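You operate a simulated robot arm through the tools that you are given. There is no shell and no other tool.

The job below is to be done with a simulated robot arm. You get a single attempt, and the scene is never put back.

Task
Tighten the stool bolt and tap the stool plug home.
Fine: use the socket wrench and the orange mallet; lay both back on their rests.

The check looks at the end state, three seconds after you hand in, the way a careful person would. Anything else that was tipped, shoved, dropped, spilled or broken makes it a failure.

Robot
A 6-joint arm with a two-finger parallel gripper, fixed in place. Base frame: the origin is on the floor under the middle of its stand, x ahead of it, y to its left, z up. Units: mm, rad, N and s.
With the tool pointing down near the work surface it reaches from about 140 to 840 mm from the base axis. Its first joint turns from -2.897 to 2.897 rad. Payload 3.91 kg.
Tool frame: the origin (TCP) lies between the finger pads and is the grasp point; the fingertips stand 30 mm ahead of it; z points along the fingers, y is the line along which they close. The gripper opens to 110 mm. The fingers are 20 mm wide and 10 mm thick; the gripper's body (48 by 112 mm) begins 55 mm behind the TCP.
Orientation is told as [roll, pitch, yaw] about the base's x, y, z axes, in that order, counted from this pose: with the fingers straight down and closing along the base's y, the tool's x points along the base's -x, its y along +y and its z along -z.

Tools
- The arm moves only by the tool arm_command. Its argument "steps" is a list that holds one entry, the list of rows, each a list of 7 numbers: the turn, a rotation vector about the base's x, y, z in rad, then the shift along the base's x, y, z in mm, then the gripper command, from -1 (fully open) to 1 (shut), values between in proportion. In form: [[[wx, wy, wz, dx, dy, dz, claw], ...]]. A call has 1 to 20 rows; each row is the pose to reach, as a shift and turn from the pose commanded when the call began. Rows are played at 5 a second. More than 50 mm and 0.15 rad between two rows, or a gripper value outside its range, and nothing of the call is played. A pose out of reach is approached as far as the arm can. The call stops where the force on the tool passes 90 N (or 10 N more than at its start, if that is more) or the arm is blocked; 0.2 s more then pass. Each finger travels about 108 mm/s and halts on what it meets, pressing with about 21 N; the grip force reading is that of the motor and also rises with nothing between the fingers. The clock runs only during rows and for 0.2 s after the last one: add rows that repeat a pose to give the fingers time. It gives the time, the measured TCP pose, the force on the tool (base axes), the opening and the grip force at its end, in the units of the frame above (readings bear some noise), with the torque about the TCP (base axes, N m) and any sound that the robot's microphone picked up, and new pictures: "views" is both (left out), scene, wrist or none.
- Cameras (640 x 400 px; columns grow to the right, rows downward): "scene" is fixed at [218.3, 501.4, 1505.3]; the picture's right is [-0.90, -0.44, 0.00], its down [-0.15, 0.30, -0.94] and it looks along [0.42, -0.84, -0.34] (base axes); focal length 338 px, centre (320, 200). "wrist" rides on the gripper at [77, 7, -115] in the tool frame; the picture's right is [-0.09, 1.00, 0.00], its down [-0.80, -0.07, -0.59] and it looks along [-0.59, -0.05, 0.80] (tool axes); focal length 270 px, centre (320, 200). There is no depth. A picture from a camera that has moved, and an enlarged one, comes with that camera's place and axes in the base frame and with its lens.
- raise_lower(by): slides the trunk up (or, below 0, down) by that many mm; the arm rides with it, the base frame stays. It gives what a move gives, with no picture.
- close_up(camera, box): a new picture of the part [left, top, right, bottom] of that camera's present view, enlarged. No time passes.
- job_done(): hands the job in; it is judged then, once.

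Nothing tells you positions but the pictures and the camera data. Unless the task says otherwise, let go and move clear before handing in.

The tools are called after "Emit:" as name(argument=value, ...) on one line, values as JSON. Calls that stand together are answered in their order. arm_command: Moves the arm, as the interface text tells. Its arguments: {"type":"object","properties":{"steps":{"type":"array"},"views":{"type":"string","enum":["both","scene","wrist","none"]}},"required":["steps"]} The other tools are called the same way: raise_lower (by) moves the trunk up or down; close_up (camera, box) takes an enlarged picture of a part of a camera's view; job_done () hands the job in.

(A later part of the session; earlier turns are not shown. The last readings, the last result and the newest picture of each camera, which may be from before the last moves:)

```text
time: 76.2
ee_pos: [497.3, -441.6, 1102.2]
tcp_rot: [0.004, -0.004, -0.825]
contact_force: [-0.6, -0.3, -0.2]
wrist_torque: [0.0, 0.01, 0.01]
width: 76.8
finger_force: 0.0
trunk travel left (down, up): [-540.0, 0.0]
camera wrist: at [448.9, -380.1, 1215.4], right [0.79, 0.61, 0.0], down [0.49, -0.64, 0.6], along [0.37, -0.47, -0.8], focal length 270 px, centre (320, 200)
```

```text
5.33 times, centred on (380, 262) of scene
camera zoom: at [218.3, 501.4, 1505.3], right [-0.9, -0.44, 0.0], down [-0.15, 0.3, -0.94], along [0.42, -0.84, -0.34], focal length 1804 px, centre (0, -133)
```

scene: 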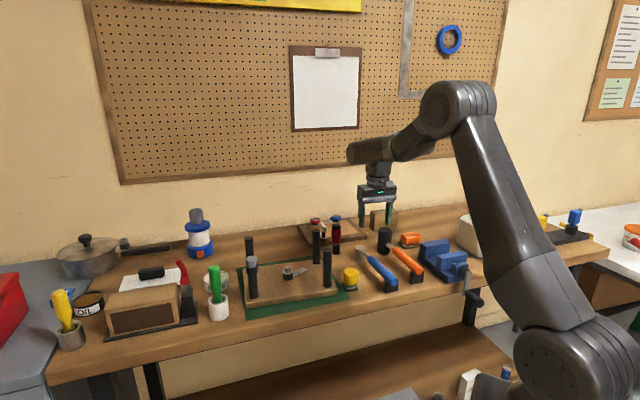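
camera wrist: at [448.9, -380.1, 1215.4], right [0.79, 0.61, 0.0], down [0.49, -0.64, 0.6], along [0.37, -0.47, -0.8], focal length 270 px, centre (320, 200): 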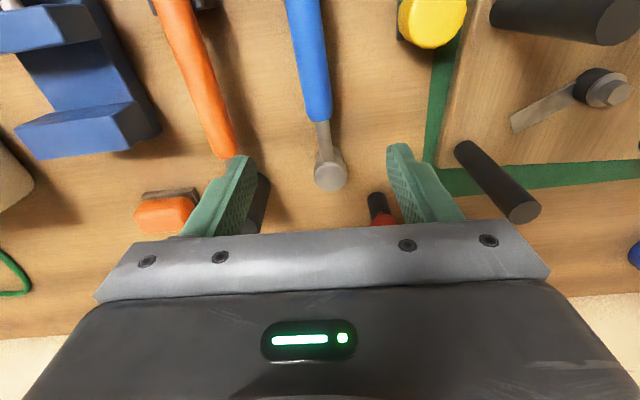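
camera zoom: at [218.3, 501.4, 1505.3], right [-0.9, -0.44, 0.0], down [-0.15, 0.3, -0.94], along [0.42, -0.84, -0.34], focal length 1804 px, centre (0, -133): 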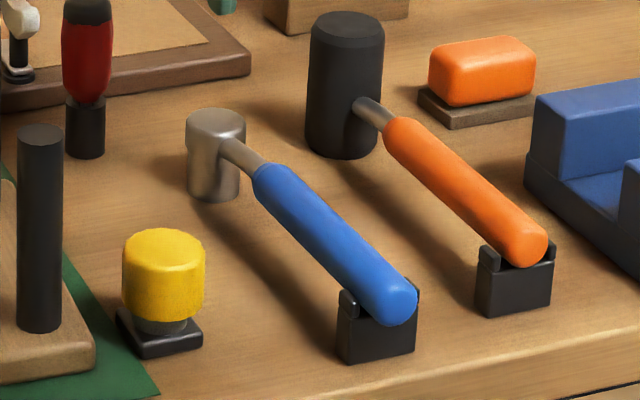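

The wrench head is now at (556,-500), and its handle direction is 137°. I'll regrip 90 mm from the head with the fingers deeper (TCP z≈950).

Emit:
arm_command(steps=[[[0, 0, 0.073, -6.1, 3.4, 0, -0.4], [0, 0, 0.073, -6.1, 3.4, -45, -0.4], [0, 0, 0.073, -6.1, 3.4, -90, -0.4], [0, 0, 0.073, -6.1, 3.4, -130, -0.4], [0, 0, 0.073, -6.1, 3.4, -152, -0.4], [0, 0, 0.073, -6.1, 3.4, -152, -0.4]]], views="wrist")

Emit:
close_up(camera="wrist", box=[220, 100, 420, 240])

Emit:
close_up(camera="scene", box=[345, 225, 415, 300])

```text
time: 77.6
ee_pos: [489.5, -436.9, 950.0]
tcp_rot: [0.003, -0.003, -0.754]
contact_force: [-0.1, -0.2, -0.1]
wrist_torque: [0.01, 0.0, 0.01]
width: 76.8
finger_force: 0.1
trunk travel left (down, up): [-540.0, 0.0]
camera wrist: at [438.0, -378.9, 1063.0], right [0.75, 0.67, 0.0], down [0.53, -0.6, 0.6], along [0.4, -0.44, -0.8], focal length 270 px, centre (320, 200)
```

wrist: 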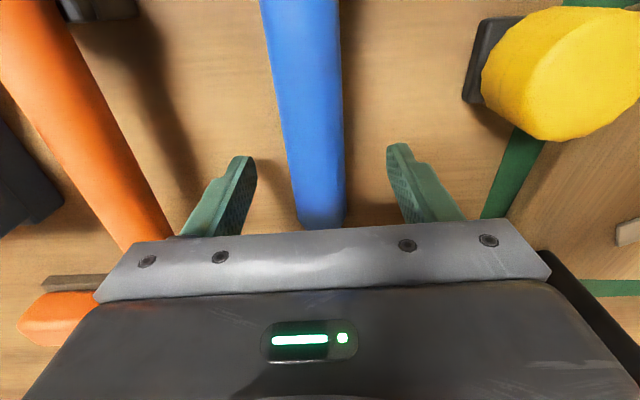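

```text
2.86 times, centred on (320, 170) of wrist
camera zoom: at [438.0, -378.9, 1063.0], right [0.75, 0.67, 0.0], down [0.53, -0.6, 0.6], along [0.4, -0.44, -0.8], focal length 772 px, centre (320, 286)
```

zoom: 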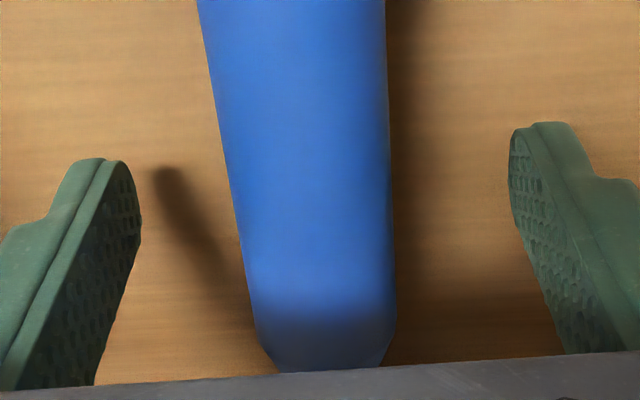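

```text
5.33 times, centred on (380, 262) of scene
camera zoom: at [218.3, 501.4, 1505.3], right [-0.9, -0.44, 0.0], down [-0.15, 0.3, -0.94], along [0.42, -0.84, -0.34], focal length 1804 px, centre (0, -133)
```

zoom: 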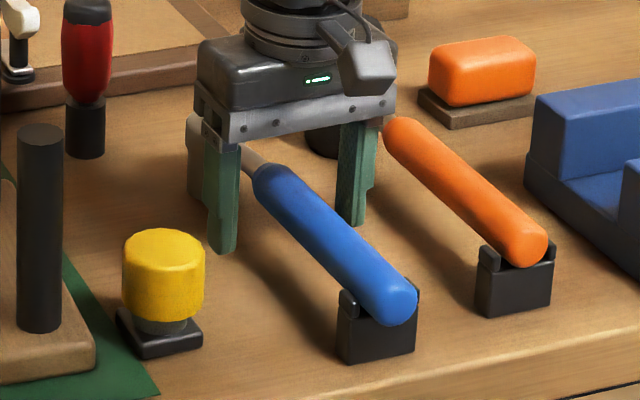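

Emit:
arm_command(steps=[[[0, 0, 0, 0, 0, 0, 0], [0, 0, 0, 0, 0, 0, 0.4], [0, 0, 0, 0, 0, 0, 1], [0, 0, 0, 0, 0, 0, 1], [0, 0, 0, 0, 0, 0, 1], [0, 0, 0, 0, 0, 0, 1]]], views="none")

```text
time: 79.0
ee_pos: [490.2, -437.3, 950.7]
tcp_rot: [0.002, -0.003, -0.755]
contact_force: [-1.9, -1.3, 0.4]
wrist_torque: [0.0, 0.01, 0.35]
width: 27.2
finger_force: 20.5
trunk travel left (down, up): [-540.0, 0.0]
```

Emit:
arm_command(steps=[[[0, 0, 0.015, 0, 0, 0, 1], [0, 0, 0.015, 0, 0, 0, 1]]], views="none")

```text
time: 79.6
ee_pos: [490.7, -438.6, 950.5]
tcp_rot: [0.002, -0.001, -0.743]
contact_force: [0.0, 0.2, 0.0]
wrist_torque: [0.05, 0.0, 0.01]
width: 27.2
finger_force: 20.7
trunk travel left (down, up): [-540.0, 0.0]
```

The torque is nulled; the grip is aligned with the handle (yaw -0.743). I'll lift and check for slip.

Emit:
arm_command(steps=[[[0, 0, 0, 0, 0, 3, 1], [0, 0, 0, 0, 0, 8, 1], [0, 0, 0, 0, 0, 15, 1], [0, 0, 0, 0, 0, 30, 1], [0, 0, 0, 0, 0, 30, 1]]], views="none")

Emit:
close_up(camera="scene", box=[345, 225, 415, 300])

Emit:
close_up(camera="scene", box=[348, 225, 384, 260])

```text
time: 80.8
ee_pos: [489.5, -439.2, 980.6]
tcp_rot: [0.003, -0.002, -0.74]
contact_force: [0.0, 0.7, -3.2]
wrist_torque: [0.04, -0.01, 0.07]
width: 27.0
finger_force: 20.9
trunk travel left (down, up): [-540.0, 0.0]
```

```text
5.33 times, centred on (380, 262) of scene
camera zoom: at [218.3, 501.4, 1505.3], right [-0.9, -0.44, 0.0], down [-0.15, 0.3, -0.94], along [0.42, -0.84, -0.34], focal length 1804 px, centre (0, -133)
```

zoom: 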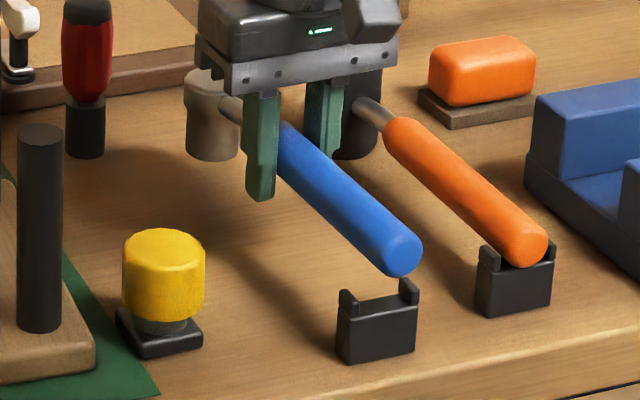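

```text
11.43 times, centred on (366, 242) of scene
camera zoom: at [218.3, 501.4, 1505.3], right [-0.9, -0.44, 0.0], down [-0.15, 0.3, -0.94], along [0.42, -0.84, -0.34], focal length 3866 px, centre (-206, -286)
```

zoom: 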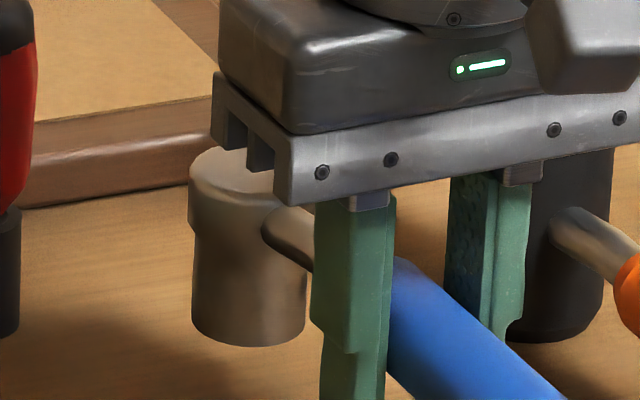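

No slip this time; the socket is vertical and its bottom is ≈52 mm below the TCP. I'll recheck the bolt position with the same enlargement.

Emit:
close_up(camera="scene", box=[274, 258, 314, 283])

```text
16.00 times, centred on (294, 270) of scene
camera zoom: at [218.3, 501.4, 1505.3], right [-0.9, -0.44, 0.0], down [-0.15, 0.3, -0.94], along [0.42, -0.84, -0.34], focal length 5412 px, centre (736, -928)
```

zoom: 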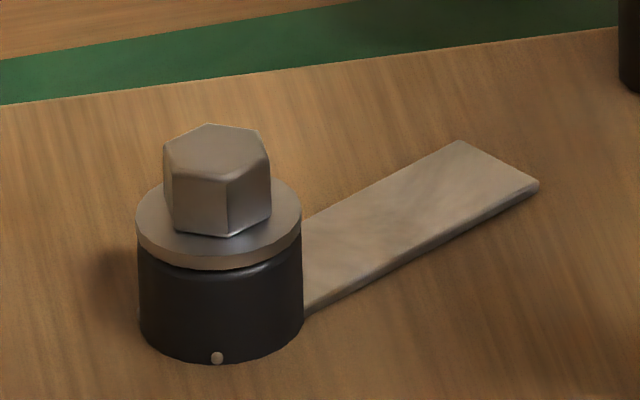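

The bolt hasn't moved. I'll carry the wrench over with its handle pointing between the front legs (yaw -0.35) and stop about 12 mm above the hex.

Emit:
arm_command(steps=[[[0, 0, 0, 0, 0, 45, 1], [0, 0, 0, 0, 0, 90, 1], [0, 0, 0, 0, 0, 145, 1]]], views="none")

```text
refused: row 3 steps farther than a row can; nothing moved
```

Emit:
arm_command(steps=[[[0, 0, 0, 0, 0, 45, 1], [0, 0, 0, 0, 0, 90, 1], [0, 0, 0, 0, 0, 135, 1], [0, 0, 0, 0, 0, 150, 1], [0, 0, 0.056, 20, 29, 150, 1], [0, 0, 0.112, 40, 58, 150, 1], [0, 0, 0.168, 59, 88, 150, 1], [0, 0, 0.224, 78, 117, 150, 1], [0, 0, 0.28, 98, 146, 150, 1], [0, 0, 0.336, 117, 175, 150, 1], [0, 0, 0.392, 137, 204.4, 150, 1], [0, 0, 0.392, 137, 204.4, 150, 1]]], views="none")

```text
time: 83.4
ee_pos: [625.3, -232.6, 1131.5]
tcp_rot: [0.002, -0.002, -0.347]
contact_force: [-1.2, -0.1, -2.0]
wrist_torque: [0.02, 0.03, -0.04]
width: 27.3
finger_force: 20.8
trunk travel left (down, up): [-540.0, 0.0]
```

Emit:
arm_command(steps=[[[0, 0, 0, 1, -1.2, -40, 1], [0, 0, 0, 1, -1.2, -80, 1], [0, 0, 0, 1, -1.2, -106, 1], [0, 0, 0, 1, -1.2, -106, 1]]], views="none")

Emit:
close_up(camera="scene", box=[270, 235, 318, 279])

```text
time: 84.4
ee_pos: [627.4, -235.4, 1026.0]
tcp_rot: [0.001, -0.002, -0.349]
contact_force: [0.8, 0.0, -2.4]
wrist_torque: [0.01, 0.03, 0.02]
width: 27.1
finger_force: 20.9
trunk travel left (down, up): [-540.0, 0.0]
```

```text
9.09 times, centred on (294, 257) of scene
camera zoom: at [218.3, 501.4, 1505.3], right [-0.9, -0.44, 0.0], down [-0.15, 0.3, -0.94], along [0.42, -0.84, -0.34], focal length 3075 px, centre (556, -318)
```

zoom: 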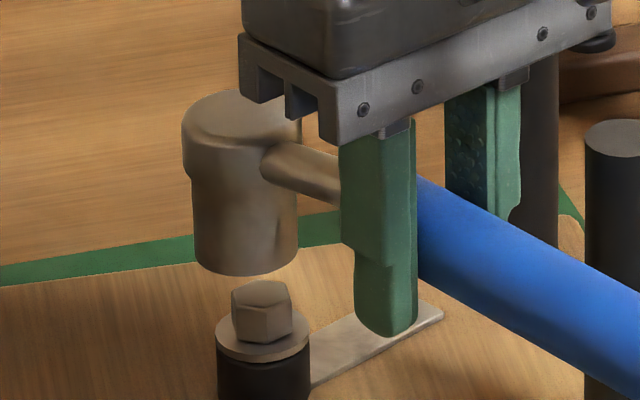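

The socket is hanging vertical but about 5 mm left of the hex in this view (it sits ~6 mm too far along the handle direction). I'll correct that and come down closer to recheck.

Emit:
arm_command(steps=[[[0, 0, 0, -6, 1.6, 0, 1], [0, 0, 0, -6, 1.6, -5, 1], [0, 0, 0, -6, 1.6, -8, 1], [0, 0, 0, -6, 1.6, -8, 1]]], views="none")

Emit:
close_up(camera="scene", box=[270, 235, 318, 279])

```text
time: 85.4
ee_pos: [620.7, -235.1, 1015.4]
tcp_rot: [0.002, -0.002, -0.345]
contact_force: [0.8, -0.6, -1.9]
wrist_torque: [0.01, 0.02, 0.06]
width: 27.4
finger_force: 21.3
trunk travel left (down, up): [-540.0, 0.0]
```

```text
9.09 times, centred on (294, 257) of scene
camera zoom: at [218.3, 501.4, 1505.3], right [-0.9, -0.44, 0.0], down [-0.15, 0.3, -0.94], along [0.42, -0.84, -0.34], focal length 3075 px, centre (556, -318)
```

zoom: 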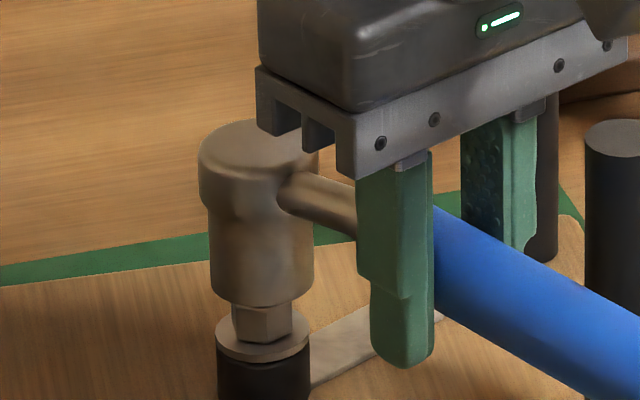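

Laterally aligned now. I'll lower slowly to contact.

Emit:
arm_command(steps=[[[0, 0, 0, 0, 0, -2, 1], [0, 0, 0, 0, 0, -4, 1], [0, 0, 0, 0, 0, -6, 1], [0, 0, 0, 0, 0, -6, 1]]], views="none")

Emit:
close_up(camera="scene", box=[270, 235, 318, 279])

```text
time: 86.4
ee_pos: [621.8, -235.5, 1009.5]
tcp_rot: [0.002, -0.003, -0.348]
contact_force: [-0.4, 0.6, -2.0]
wrist_torque: [-0.01, 0.04, -0.19]
width: 27.0
finger_force: 21.0
trunk travel left (down, up): [-540.0, 0.0]
```

```text
9.09 times, centred on (294, 257) of scene
camera zoom: at [218.3, 501.4, 1505.3], right [-0.9, -0.44, 0.0], down [-0.15, 0.3, -0.94], along [0.42, -0.84, -0.34], focal length 3075 px, centre (556, -318)
```

zoom: 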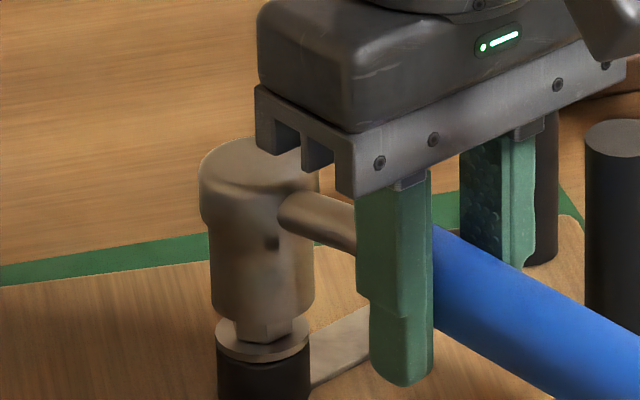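

Emit:
arm_command(steps=[[[0, 0, 0, 0, 0, -2, 1], [0, 0, 0, 0, 0, -4, 1], [0, 0, 0, 0, 0, -4, 1]]], views="none")

Emit:
close_up(camera="scene", box=[270, 235, 318, 279])

```text
time: 87.2
ee_pos: [622.1, -233.8, 1006.5]
tcp_rot: [0.002, -0.004, -0.347]
contact_force: [2.3, 0.4, -0.8]
wrist_torque: [-0.1, -0.38, 0.25]
width: 27.1
finger_force: 20.7
trunk travel left (down, up): [-540.0, 0.0]
```

```text
9.09 times, centred on (294, 257) of scene
camera zoom: at [218.3, 501.4, 1505.3], right [-0.9, -0.44, 0.0], down [-0.15, 0.3, -0.94], along [0.42, -0.84, -0.34], focal length 3075 px, centre (556, -318)
```

zoom: 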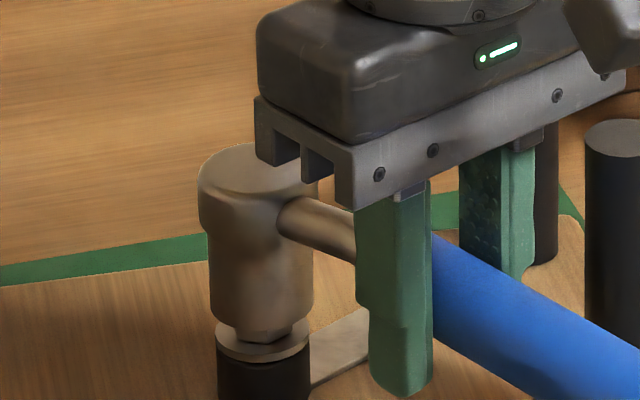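

The socket is touching the hex. I'll swing the wrench slowly clockwise around the bolt with light downward pressure so the hex can drop into the socket.

Emit:
arm_command(steps=[[[0, 0, 0, 0, 0, -1.5, 1], [0, 0, -0.05, 1.8, 4.5, -1.5, 1], [0, 0, -0.1, 3.8, 8.8, -2, 1], [0, 0, -0.15, 6, 13.1, -2, 1], [0, 0, -0.15, 6, 13.1, -2, 1]]], views="none")

Emit:
close_up(camera="scene", box=[270, 235, 318, 279])

```text
time: 88.4
ee_pos: [628.2, -221.8, 1003.5]
tcp_rot: [0.001, -0.001, -0.499]
contact_force: [0.8, -5.5, -3.1]
wrist_torque: [-0.22, -0.07, -0.35]
width: 27.1
finger_force: 20.9
trunk travel left (down, up): [-540.0, 0.0]
```

```text
9.09 times, centred on (294, 257) of scene
camera zoom: at [218.3, 501.4, 1505.3], right [-0.9, -0.44, 0.0], down [-0.15, 0.3, -0.94], along [0.42, -0.84, -0.34], focal length 3075 px, centre (556, -318)
```

zoom: 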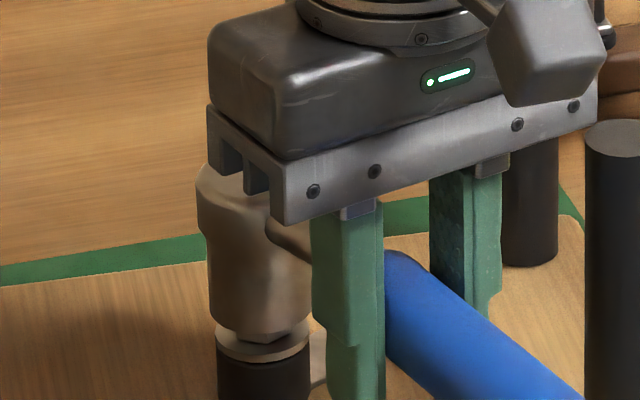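

The socket is sinking over the hex. I'll lower further to seat it fully.

Emit:
arm_command(steps=[[[0, 0, 0, 0, -0.4, -2, 1], [0, 0, 0, 0, -0.4, -4, 1], [0, 0, 0, 0, -0.4, -6, 1], [0, 0, 0, 0, -0.4, -6, 1]]], views="none")

Emit:
close_up(camera="scene", box=[270, 240, 318, 284])

```text
time: 89.4
ee_pos: [627.3, -220.9, 997.0]
tcp_rot: [0.0, -0.002, -0.497]
contact_force: [0.3, -2.6, -1.7]
wrist_torque: [-0.09, -0.02, -0.23]
width: 27.4
finger_force: 21.4
trunk travel left (down, up): [-540.0, 0.0]
```

```text
9.09 times, centred on (294, 262) of scene
camera zoom: at [218.3, 501.4, 1505.3], right [-0.9, -0.44, 0.0], down [-0.15, 0.3, -0.94], along [0.42, -0.84, -0.34], focal length 3075 px, centre (556, -364)
```

zoom: 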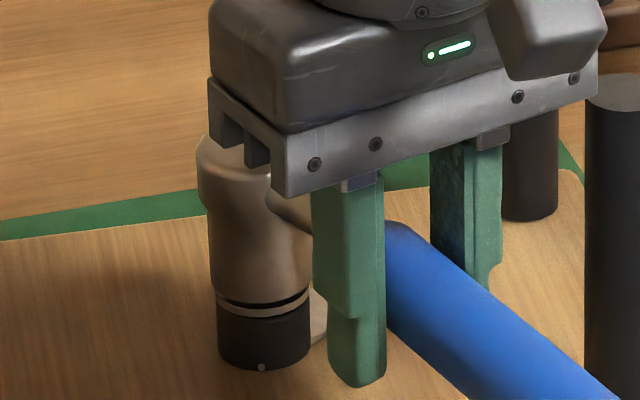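

The socket is down over the hex, almost on the washer. I'll lower 2 mm more and then start the clockwise swing.

Emit:
arm_command(steps=[[[0, 0, 0, 0, 0, -1, 1], [0, 0, 0, 0, 0, -2, 1], [0, 0, 0, 0, 0, -2, 1]]])

Emit:
close_up(camera="scene", box=[220, 215, 350, 310])

```text
time: 90.2
ee_pos: [628.8, -222.0, 996.7]
tcp_rot: [0.002, -0.002, -0.498]
contact_force: [-1.2, -2.0, -3.0]
wrist_torque: [-0.14, 0.04, -0.23]
width: 27.2
finger_force: 20.9
trunk travel left (down, up): [-540.0, 0.0]
camera wrist: at [564.0, -177.7, 1109.6], right [0.55, 0.83, 0.0], down [0.67, -0.45, 0.6], along [0.5, -0.33, -0.8], focal length 270 px, centre (320, 200)
```

scene: 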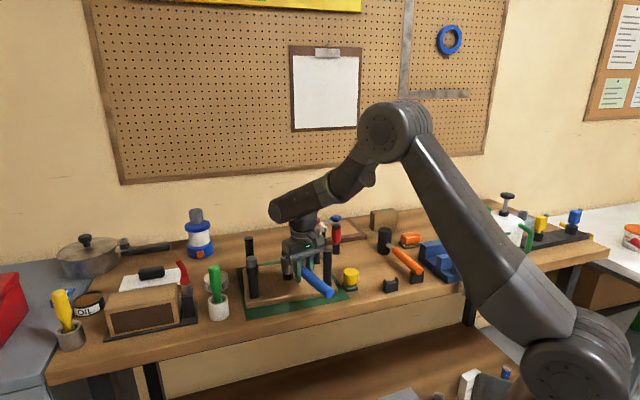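
wrist: 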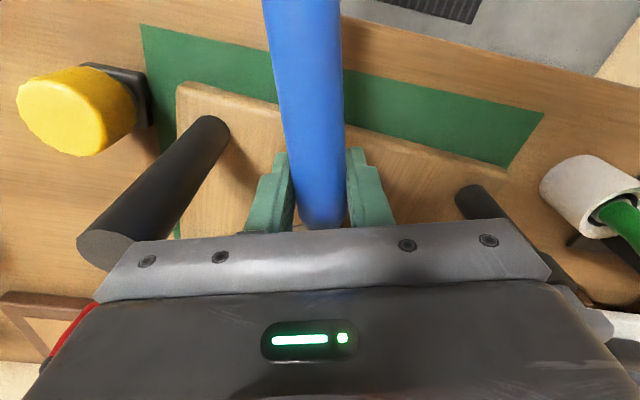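

```text
4.21 times, centred on (285, 262) of scene
camera zoom: at [218.3, 501.4, 1505.3], right [-0.9, -0.44, 0.0], down [-0.15, 0.3, -0.94], along [0.42, -0.84, -0.34], focal length 1424 px, centre (467, -63)
```

zoom: 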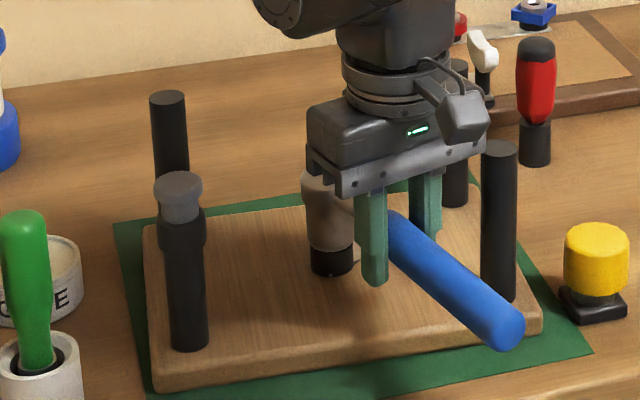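

Seated. Now I'll swing the handle clockwise in small arcs around the bolt while watching force and torque.

Emit:
arm_command(steps=[[[0, 0, -0.05, 2.43, 4.14, 0, 1], [0, 0, -0.1, 5.07, 8.14, 0, 1], [0, 0, -0.15, 7.91, 12.02, 0, 1], [0, 0, -0.2, 10.93, 15.74, 0, 1], [0, 0, -0.2, 10.93, 15.74, 0, 1]]], views="none")

Emit:
close_up(camera="scene", box=[220, 215, 350, 310])

```text
time: 91.4
ee_pos: [639.0, -206.0, 997.8]
tcp_rot: [0.001, -0.003, -0.698]
contact_force: [-4.6, 0.7, -0.1]
wrist_torque: [0.02, -0.06, -0.15]
width: 27.2
finger_force: 20.4
trunk travel left (down, up): [-540.0, 0.0]
```

```text
4.21 times, centred on (285, 262) of scene
camera zoom: at [218.3, 501.4, 1505.3], right [-0.9, -0.44, 0.0], down [-0.15, 0.3, -0.94], along [0.42, -0.84, -0.34], focal length 1424 px, centre (467, -63)
```

zoom: 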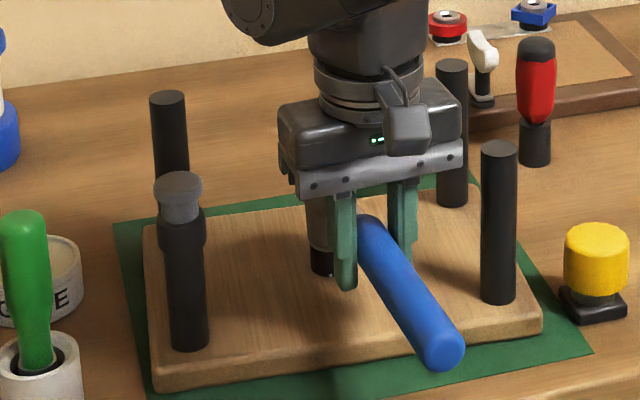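

Emit:
arm_command(steps=[[[0, 0, -0.05, 2.9, 3.8, 0, 1], [0, 0, -0.1, 6.3, 7.2, 0, 1], [0, 0, -0.15, 9.8, 10.5, 0, 1], [0, 0, -0.2, 13.5, 13.5, 0, 1], [0, 0, -0.25, 17.4, 16.4, 0, 1], [0, 0, -0.3, 21.4, 19, 0, 1], [0, 0, -0.3, 21.4, 19, 0, 1]]], views="none")

Emit:
close_up(camera="scene", box=[220, 215, 350, 310])

```text
time: 93.0
ee_pos: [661.0, -186.5, 996.7]
tcp_rot: [0.002, -0.001, -0.997]
contact_force: [-1.4, -2.9, -1.6]
wrist_torque: [-0.02, -0.06, -0.27]
width: 27.0
finger_force: 20.9
trunk travel left (down, up): [-540.0, 0.0]
```

```text
4.21 times, centred on (285, 262) of scene
camera zoom: at [218.3, 501.4, 1505.3], right [-0.9, -0.44, 0.0], down [-0.15, 0.3, -0.94], along [0.42, -0.84, -0.34], focal length 1424 px, centre (467, -63)
```

zoom: 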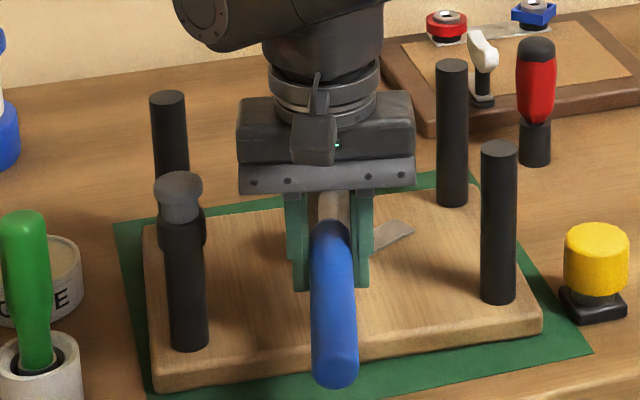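

Emit:
arm_command(steps=[[[0, 0, -0.05, 4.12, 2.47, 0, 1], [0, 0, -0.1, 8.35, 4.74, 0, 1], [0, 0, -0.15, 12.7, 6.79, 0, 1], [0, 0, -0.2, 17.14, 8.61, 0, 1], [0, 0, -0.25, 21.67, 10.22, 0, 1], [0, 0, -0.3, 26.27, 11.6, 0, 1], [0, 0, -0.35, 30.93, 12.75, 0, 1], [0, 0, -0.35, 30.93, 12.75, 0, 1]]])

Emit:
close_up(camera="scene", box=[220, 215, 350, 310])

```text
time: 94.8
ee_pos: [692.6, -173.5, 998.0]
tcp_rot: [0.003, -0.004, -1.347]
contact_force: [-5.0, 0.4, 4.4]
wrist_torque: [-0.18, -0.17, 0.34]
width: 28.1
finger_force: 20.8
trunk travel left (down, up): [-540.0, 0.0]
camera wrist: at [681.3, -96.1, 1110.8], right [0.99, 0.13, 0.0], down [0.11, -0.8, 0.6], along [0.08, -0.59, -0.8], focal length 270 px, centre (320, 200)
```

scene: 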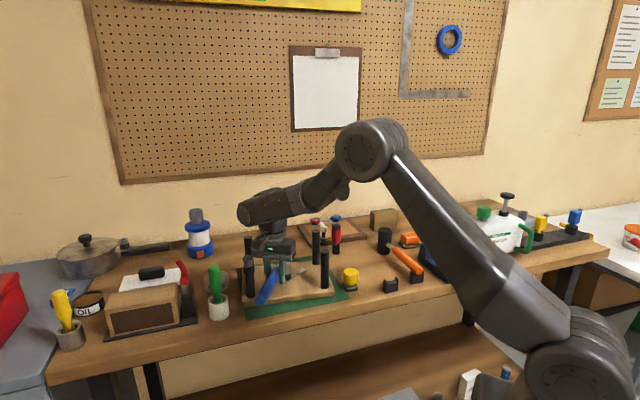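
wrist: 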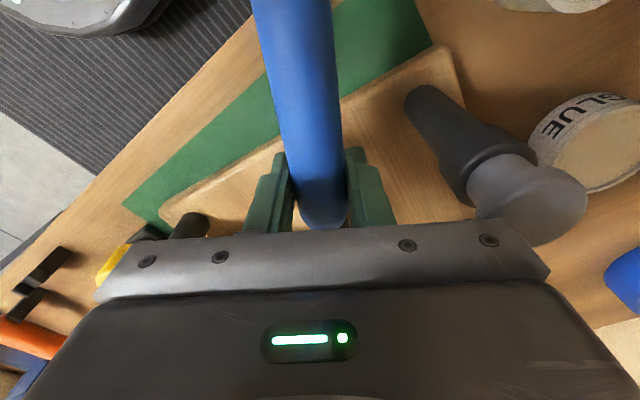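

```text
4.21 times, centred on (285, 262) of scene
camera zoom: at [218.3, 501.4, 1505.3], right [-0.9, -0.44, 0.0], down [-0.15, 0.3, -0.94], along [0.42, -0.84, -0.34], focal length 1424 px, centre (467, -63)
```

zoom: 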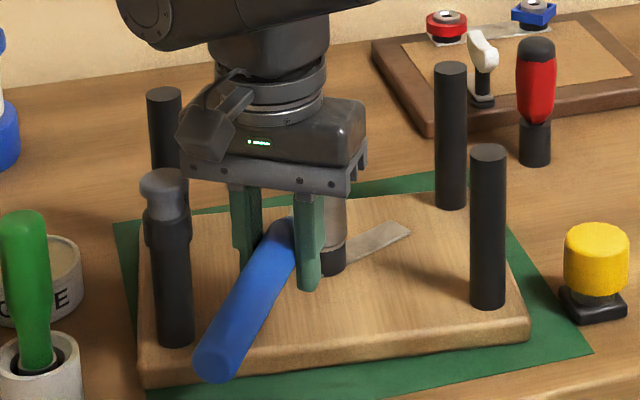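

The gripper's finger rail has touched the plug leg and nudged the stool, so I must stop this swing here. I'll lift the wrench straight up off the hex, then check how far the bolt turned.

Emit:
arm_command(steps=[[[0, 0, 0, 0, 0, 6, 1], [0, 0, 0, 0, 0, 14, 1], [0, 0, 0, 0, 0, 24, 1], [0, 0, 0, 0, 0, 40, 1], [0, 0, 0, 0, 0, 60, 1], [0, 0, 0, 0, 0, 60, 1]]], views="none")

Emit:
close_up(camera="scene", box=[220, 215, 350, 310])

Emit:
close_up(camera="scene", box=[274, 258, 314, 283])

```text
time: 96.2
ee_pos: [692.8, -173.4, 1056.8]
tcp_rot: [0.002, -0.003, -1.348]
contact_force: [-0.3, 0.2, -11.7]
wrist_torque: [0.14, -0.08, 0.31]
width: 26.9
finger_force: 20.8
trunk travel left (down, up): [-540.0, 0.0]
```

```text
4.21 times, centred on (285, 262) of scene
camera zoom: at [218.3, 501.4, 1505.3], right [-0.9, -0.44, 0.0], down [-0.15, 0.3, -0.94], along [0.42, -0.84, -0.34], focal length 1424 px, centre (467, -63)
```

zoom: 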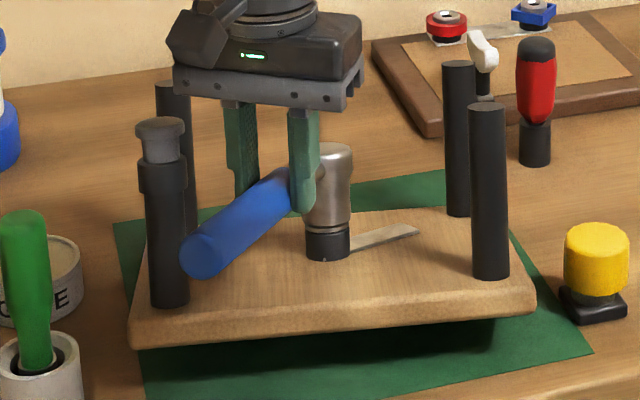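

```text
16.00 times, centred on (294, 270) of scene
camera zoom: at [218.3, 501.4, 1505.3], right [-0.9, -0.44, 0.0], down [-0.15, 0.3, -0.94], along [0.42, -0.84, -0.34], focal length 5412 px, centre (736, -928)
```

zoom: 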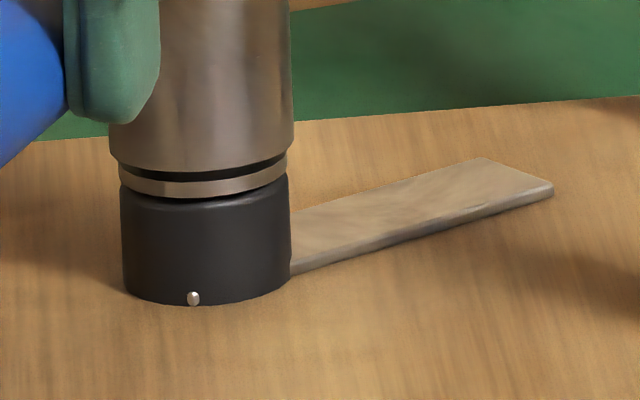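

The socket is stuck on the hex and the stool's front is lifting with it. I'll lower straight back down immediately.

Emit:
arm_command(steps=[[[0, 0, 0, 0, 0, -12, 1], [0, 0, 0, 0, 0, -24, 1], [0, 0, 0, 0, 0, -36, 1], [0, 0, 0, 0, 0, -46, 1], [0, 0, 0, 0, 0, -54, 1], [0, 0, 0, 0, 0, -60, 1], [0, 0, 0, 0, 0, -60, 1]]], views="none")

Emit:
close_up(camera="scene", box=[220, 215, 350, 310])

```text
time: 97.8
ee_pos: [689.9, -174.1, 998.0]
tcp_rot: [0.002, -0.005, -1.348]
contact_force: [-1.3, 1.5, 12.9]
wrist_torque: [-0.3, -0.06, 0.46]
width: 27.6
finger_force: 21.1
trunk travel left (down, up): [-540.0, 0.0]
```

```text
4.21 times, centred on (285, 262) of scene
camera zoom: at [218.3, 501.4, 1505.3], right [-0.9, -0.44, 0.0], down [-0.15, 0.3, -0.94], along [0.42, -0.84, -0.34], focal length 1424 px, centre (467, -63)
```

zoom: 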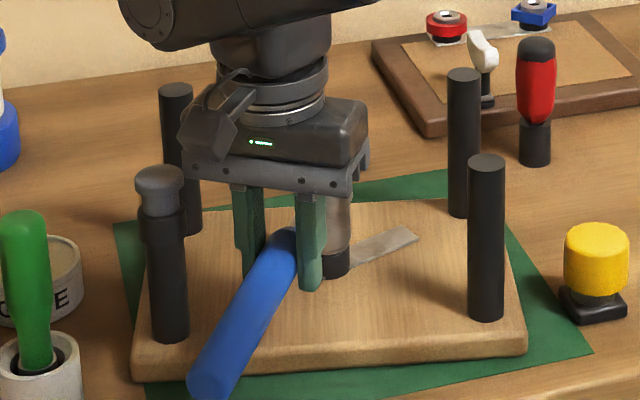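

The stool is back down flat. The off-axis lift binds the socket, so I'll ease the load, release the handle and regrip the wrench by its head, directly over the bolt axis.

Emit:
arm_command(steps=[[[0, 0, 0, -0.5, 0.3, 1.5, 1], [0, 0, 0, -0.5, 0.3, 2.5, 1], [0, 0, 0, -0.5, 0.3, 2.5, 1]]], views="none")

```text
time: 98.6
ee_pos: [690.5, -173.8, 997.5]
tcp_rot: [0.0, -0.002, -1.349]
contact_force: [-2.0, 0.6, -1.5]
wrist_torque: [0.59, 0.28, 0.4]
width: 27.5
finger_force: 20.9
trunk travel left (down, up): [-540.0, 0.0]
```

Emit:
arm_command(steps=[[[0, 0, 0, 0, 0, 0, 0.45], [0, 0, 0, 0, 0, 0, 0.3], [0, 0, 0, 0, 0, 0, 0.1], [0, 0, 0, 0, 0, 0, -0.1], [0, 0, 0, 0, 0, 0, -0.1]]])

Emit:
close_up(camera="scene", box=[220, 215, 350, 310])

```text
time: 99.8
ee_pos: [691.8, -173.5, 998.7]
tcp_rot: [0.002, -0.003, -1.348]
contact_force: [0.4, -1.0, -0.1]
wrist_torque: [0.02, -0.01, -0.03]
width: 60.4
finger_force: 0.1
trunk travel left (down, up): [-540.0, 0.0]
camera wrist: at [680.8, -96.2, 1112.6], right [0.99, 0.13, 0.0], down [0.11, -0.8, 0.6], along [0.08, -0.59, -0.8], focal length 270 px, centre (320, 200)
```

scene: 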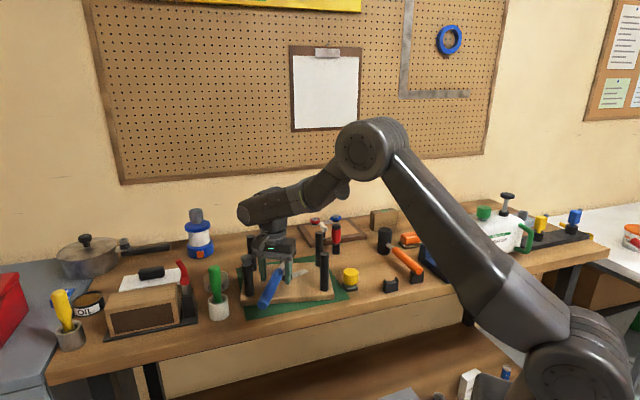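
wrist: 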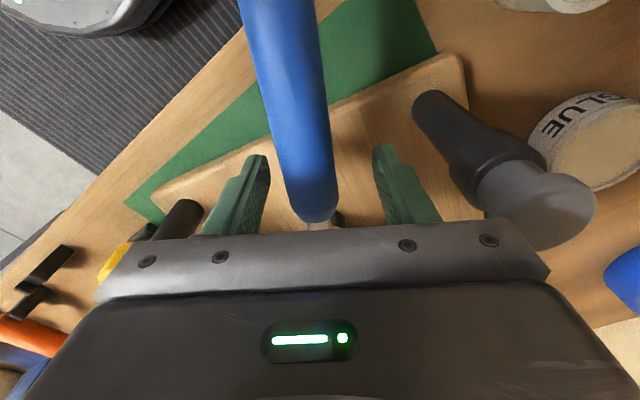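

```text
4.21 times, centred on (285, 262) of scene
camera zoom: at [218.3, 501.4, 1505.3], right [-0.9, -0.44, 0.0], down [-0.15, 0.3, -0.94], along [0.42, -0.84, -0.34], focal length 1424 px, centre (467, -63)
```

zoom: 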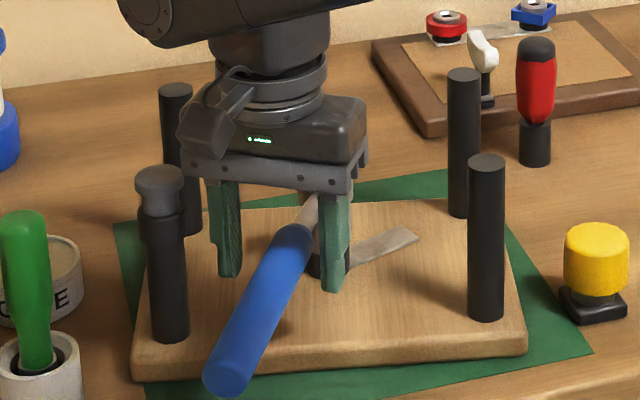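

The wrench stays on the bolt by itself. I'll rise clear to view it and the stool from above.

Emit:
arm_command(steps=[[[0, 0, 0, 0, 0, 20, -0.1], [0, 0, 0, 0, 0, 60, -0.1], [0, 0, 0, 0, 0, 105, -0.1], [0, 0, 0, 0, -40, 130, -0.1], [0, 0, 0, 0, -80, 130, -0.1], [0, 0, 0, 0, -80, 130, -0.1]]])

Emit:
close_up(camera="wrist", box=[200, 0, 440, 230])

Emit:
close_up(camera="scene", box=[220, 215, 350, 310])

```text
time: 101.2
ee_pos: [691.2, -256.6, 1127.9]
tcp_rot: [0.002, -0.004, -1.348]
contact_force: [-0.8, 0.1, 0.1]
wrist_torque: [-0.02, 0.02, 0.03]
width: 60.5
finger_force: 0.1
trunk travel left (down, up): [-540.0, 0.0]
camera wrist: at [681.1, -177.3, 1241.9], right [0.99, 0.14, 0.0], down [0.11, -0.8, 0.6], along [0.08, -0.59, -0.8], focal length 270 px, centre (320, 200)
```

scene: 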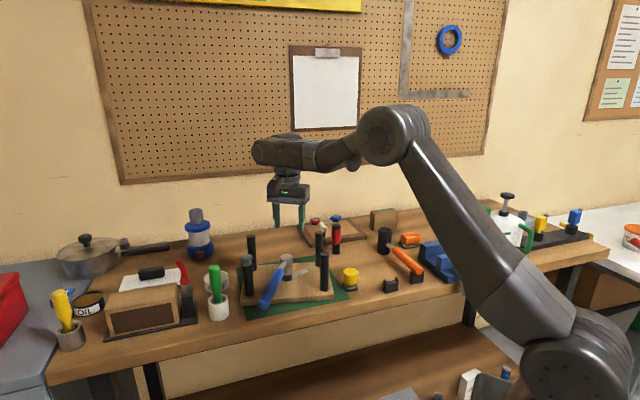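
wrist: 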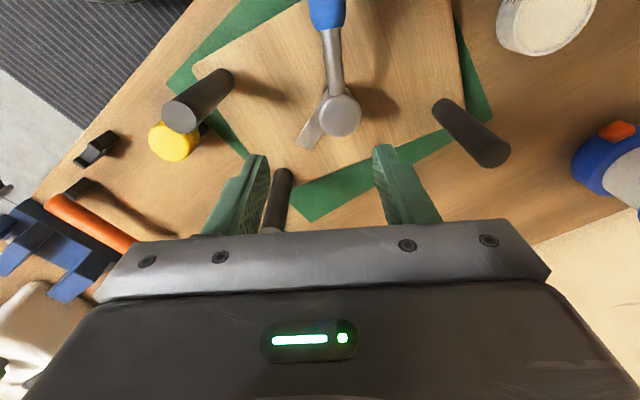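

```text
1.74 times, centred on (320, 115) of wrist
camera zoom: at [681.1, -177.3, 1241.9], right [0.99, 0.14, 0.0], down [0.11, -0.8, 0.6], along [0.08, -0.59, -0.8], focal length 470 px, centre (320, 348)
```

zoom: 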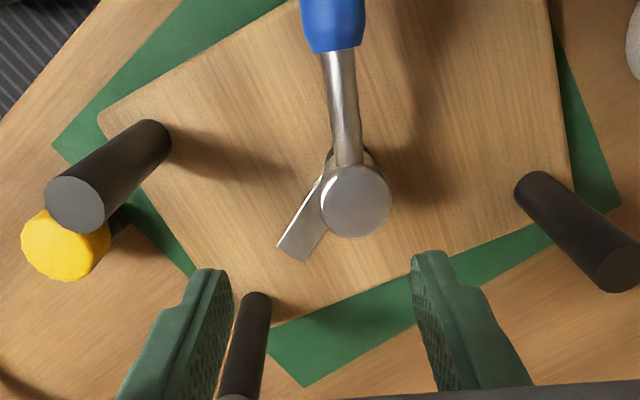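

```text
4.21 times, centred on (285, 262) of scene
camera zoom: at [218.3, 501.4, 1505.3], right [-0.9, -0.44, 0.0], down [-0.15, 0.3, -0.94], along [0.42, -0.84, -0.34], focal length 1424 px, centre (467, -63)
```

zoom: 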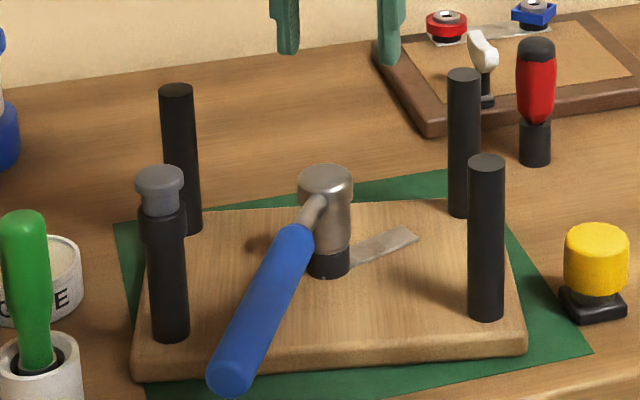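

The wrench sits on the bolt with its handle at ≈108°, head near (711,-260). I'll turn the gripper (yaw≈1.1) so one finger will sit beside the neck and drive it clockwise, then view the head from above.

Emit:
arm_command(steps=[[[0, 0, 0.136, 1, 0, 0, -0.1], [0, 0, 0.272, 2, 0, 0, -0.1], [0, 0, 0.408, 3, 0, 0, -0.1], [0, 0, 0.544, 4, 0, 0, -0.1], [0, 0, 0.68, 5, 0, 0, -0.1], [0, 0, 0.816, 6, 0, 0, -0.1], [0, 0, 0.952, 7, 0, 0, -0.1], [0, 0, 1.088, 8, 0, 0, -0.1], [0, 0, 1.224, 9, 0, 0, -0.1], [0, 0, 1.36, 10, 0, 0, -0.1], [0, 0, 1.496, 11, 0, 0, -0.1], [0, 0, 1.632, 12, 0, 0, -0.1], [0, 0, 1.768, 13, 0, 0, -0.1], [0, 0, 1.904, 14, 0, 0, -0.1], [0, 0, 2.04, 15, 0, 0, -0.1], [0, 0, 2.176, 16, -1, 0, -0.1], [0, 0, 2.312, 18, -2, 0, -0.1], [0, 0, 2.448, 20, -3, 0, -0.1], [0, 0, 2.448, 20, -3, 0, -0.1]]])

Emit:
close_up(camera="wrist", box=[220, 20, 420, 220])

```text
time: 105.2
ee_pos: [711.6, -256.3, 1129.4]
tcp_rot: [0.002, -0.004, 1.101]
contact_force: [0.1, -1.0, 0.0]
wrist_torque: [0.0, -0.02, -0.01]
width: 60.4
finger_force: 0.0
trunk travel left (down, up): [-540.0, 0.0]
camera wrist: at [670.5, -321.8, 1242.5], right [-0.85, 0.53, 0.0], down [0.43, 0.68, 0.6], along [0.31, 0.51, -0.8], focal length 270 px, centre (320, 200)
```

scene: 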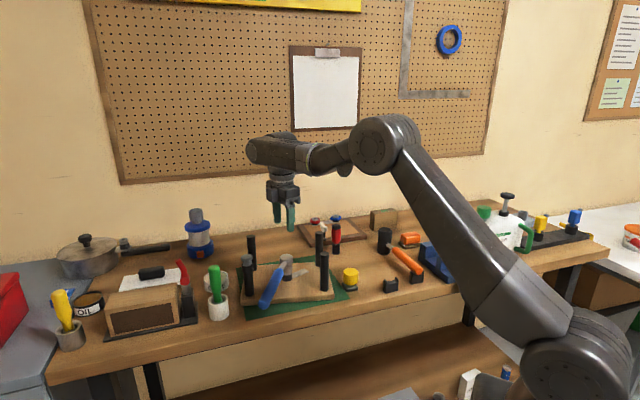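
wrist: 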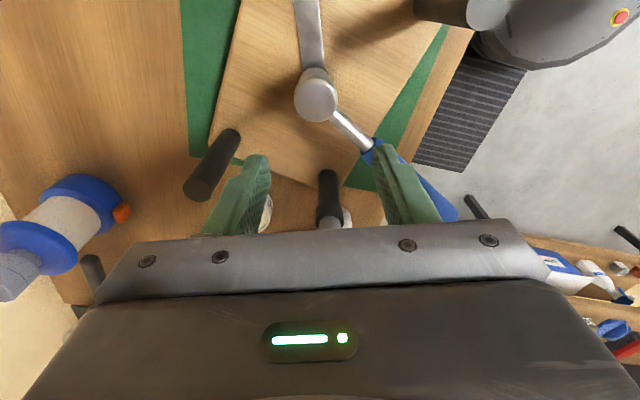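

```text
2.00 times, centred on (320, 120) of wrist
camera zoom: at [670.5, -321.8, 1242.5], right [-0.85, 0.53, 0.0], down [0.43, 0.68, 0.6], along [0.31, 0.51, -0.8], focal length 541 px, centre (320, 360)
```

zoom: 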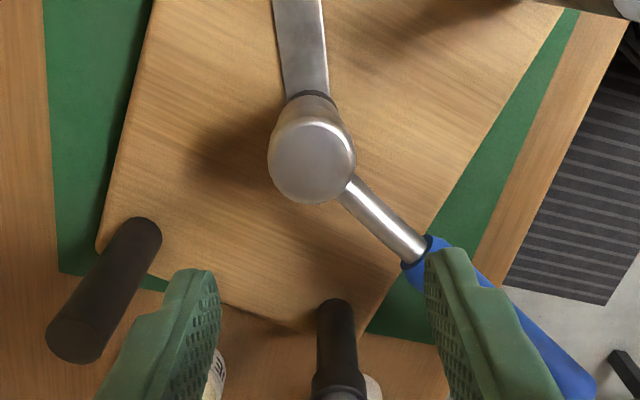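

The head centre triangulates to about (712.4,-261.8). I'll centre over it and descend around the ratchet head.

Emit:
arm_command(steps=[[[0, 0, 0, 0.8, -5.5, 0, -0.1], [0, 0, 0, 0.8, -5.5, -45, -0.1], [0, 0, 0, 0.8, -5.5, -90, -0.1], [0, 0, 0, 0.8, -5.5, -110, -0.1], [0, 0, 0, 0.8, -5.5, -110, -0.1]]])

Emit:
close_up(camera="wrist", box=[220, 60, 420, 240])

Emit:
close_up(camera="scene", box=[220, 215, 350, 310])

```text
time: 106.4
ee_pos: [712.2, -260.9, 1020.2]
tcp_rot: [0.001, -0.004, 1.101]
contact_force: [0.2, -0.6, -0.6]
wrist_torque: [0.01, 0.01, 0.0]
width: 60.7
finger_force: 0.0
trunk travel left (down, up): [-540.0, 0.0]
camera wrist: at [671.1, -326.7, 1133.6], right [-0.85, 0.53, 0.0], down [0.43, 0.68, 0.6], along [0.31, 0.51, -0.8], focal length 270 px, centre (320, 200)
```

scene: 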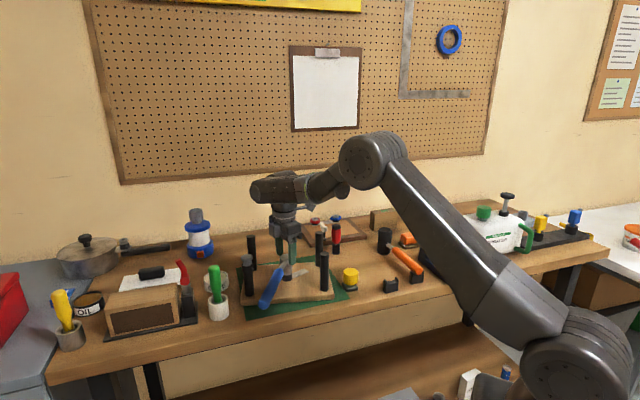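
wrist: 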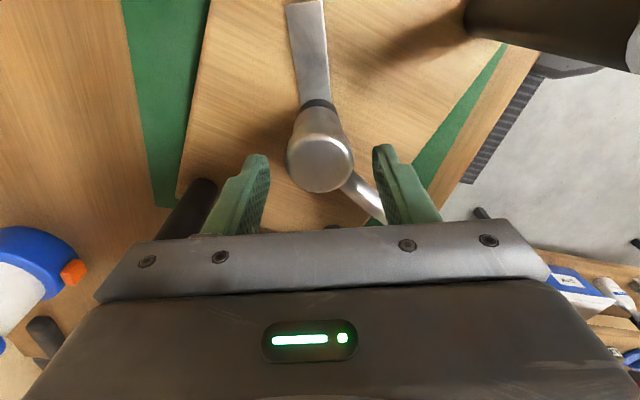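

```text
2.22 times, centred on (320, 150) of wrist
camera zoom: at [671.1, -326.7, 1133.6], right [-0.85, 0.53, 0.0], down [0.43, 0.68, 0.6], along [0.31, 0.51, -0.8], focal length 601 px, centre (320, 311)
```

zoom: 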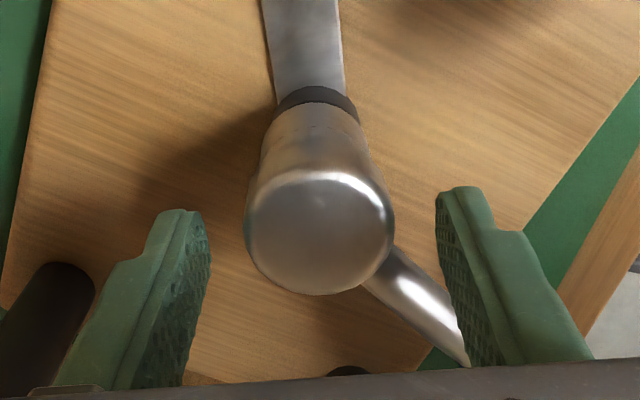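

```text
4.21 times, centred on (285, 262) of scene
camera zoom: at [218.3, 501.4, 1505.3], right [-0.9, -0.44, 0.0], down [-0.15, 0.3, -0.94], along [0.42, -0.84, -0.34], focal length 1424 px, centre (467, -63)
```

zoom: 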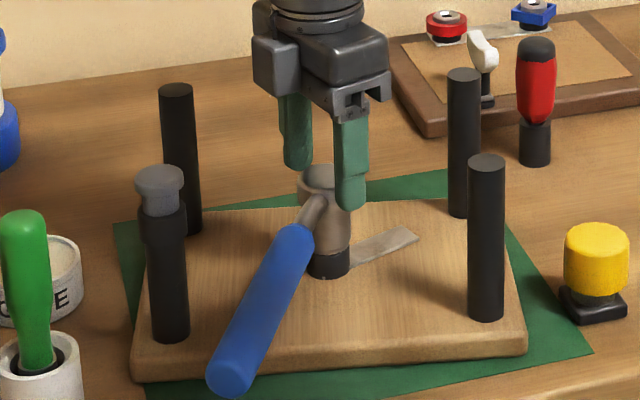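

Emit:
arm_command(steps=[[[0, 0, 0, 0, -0.5, -10, -0.1], [0, 0, 0, 0, -0.5, -21, -0.1], [0, 0, 0, 0, -0.5, -21, 0.1], [0, 0, 0, 0, -0.5, -21, 1], [0, 0, 0, 0, -0.5, -21, 1], [0, 0, 0, 0, -0.5, -21, 1], [0, 0, 0, 0, -0.5, -21, 1]]])

Emit:
close_up(camera="scene", box=[250, 225, 330, 300])

```text
time: 108.0
ee_pos: [711.6, -263.2, 997.5]
tcp_rot: [0.002, -0.003, 1.1]
contact_force: [-0.7, -4.1, -0.8]
wrist_torque: [-0.12, -0.14, 0.19]
width: 37.5
finger_force: 21.0
trunk travel left (down, up): [-540.0, 0.0]
camera wrist: at [671.3, -328.5, 1111.7], right [-0.85, 0.53, 0.0], down [0.43, 0.68, 0.6], along [0.31, 0.51, -0.8], focal length 270 px, centre (320, 200)
```

scene: 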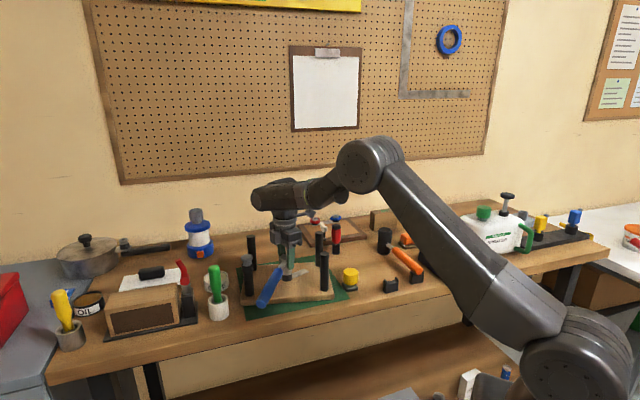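
wrist: 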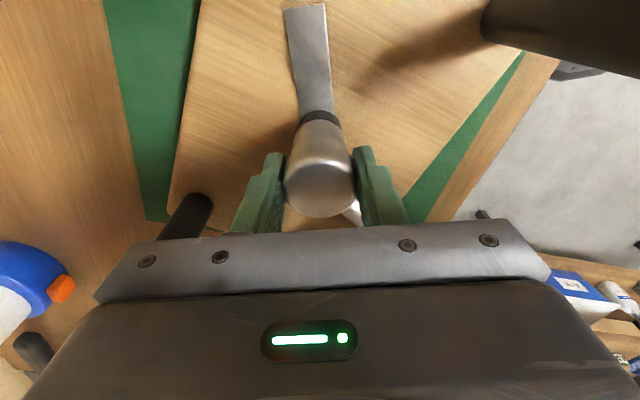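

```text
5.33 times, centred on (290, 262) of scene
camera zoom: at [218.3, 501.4, 1505.3], right [-0.9, -0.44, 0.0], down [-0.15, 0.3, -0.94], along [0.42, -0.84, -0.34], focal length 1804 px, centre (480, -133)
```

zoom: 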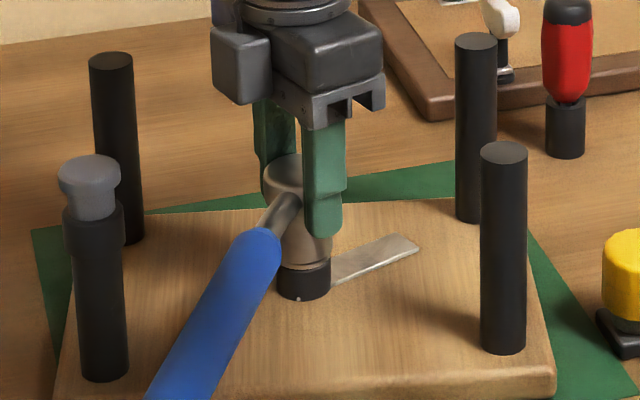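

I've got the head centred. With light downward pressure, I'll turn clockwise in small steps, reading the torque.

Emit:
arm_command(steps=[[[0, 0, 0, 0, -0.3, -1.5, 1], [0, 0, -0.05, 0, -0.3, -2, 1], [0, 0, -0.1, 0, -0.3, -2, 1], [0, 0, -0.15, 0, -0.3, -2, 1], [0, 0, -0.2, 0, -0.3, -2, 1], [0, 0, -0.2, 0, -0.3, -2, 1]]], views="none")

Emit:
close_up(camera="scene", box=[220, 215, 350, 310])

```text
time: 109.4
ee_pos: [709.4, -265.1, 996.5]
tcp_rot: [0.002, -0.003, 0.9]
contact_force: [-7.2, -11.9, 12.6]
wrist_torque: [-0.18, -0.15, 0.43]
width: 38.1
finger_force: 21.2
trunk travel left (down, up): [-540.0, 0.0]
```

```text
4.21 times, centred on (285, 262) of scene
camera zoom: at [218.3, 501.4, 1505.3], right [-0.9, -0.44, 0.0], down [-0.15, 0.3, -0.94], along [0.42, -0.84, -0.34], focal length 1424 px, centre (467, -63)
```

zoom: 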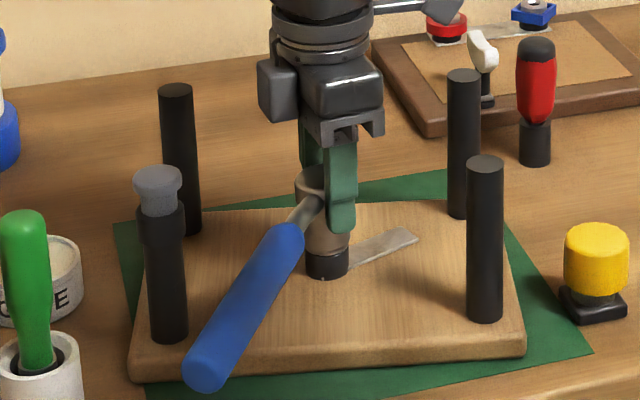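

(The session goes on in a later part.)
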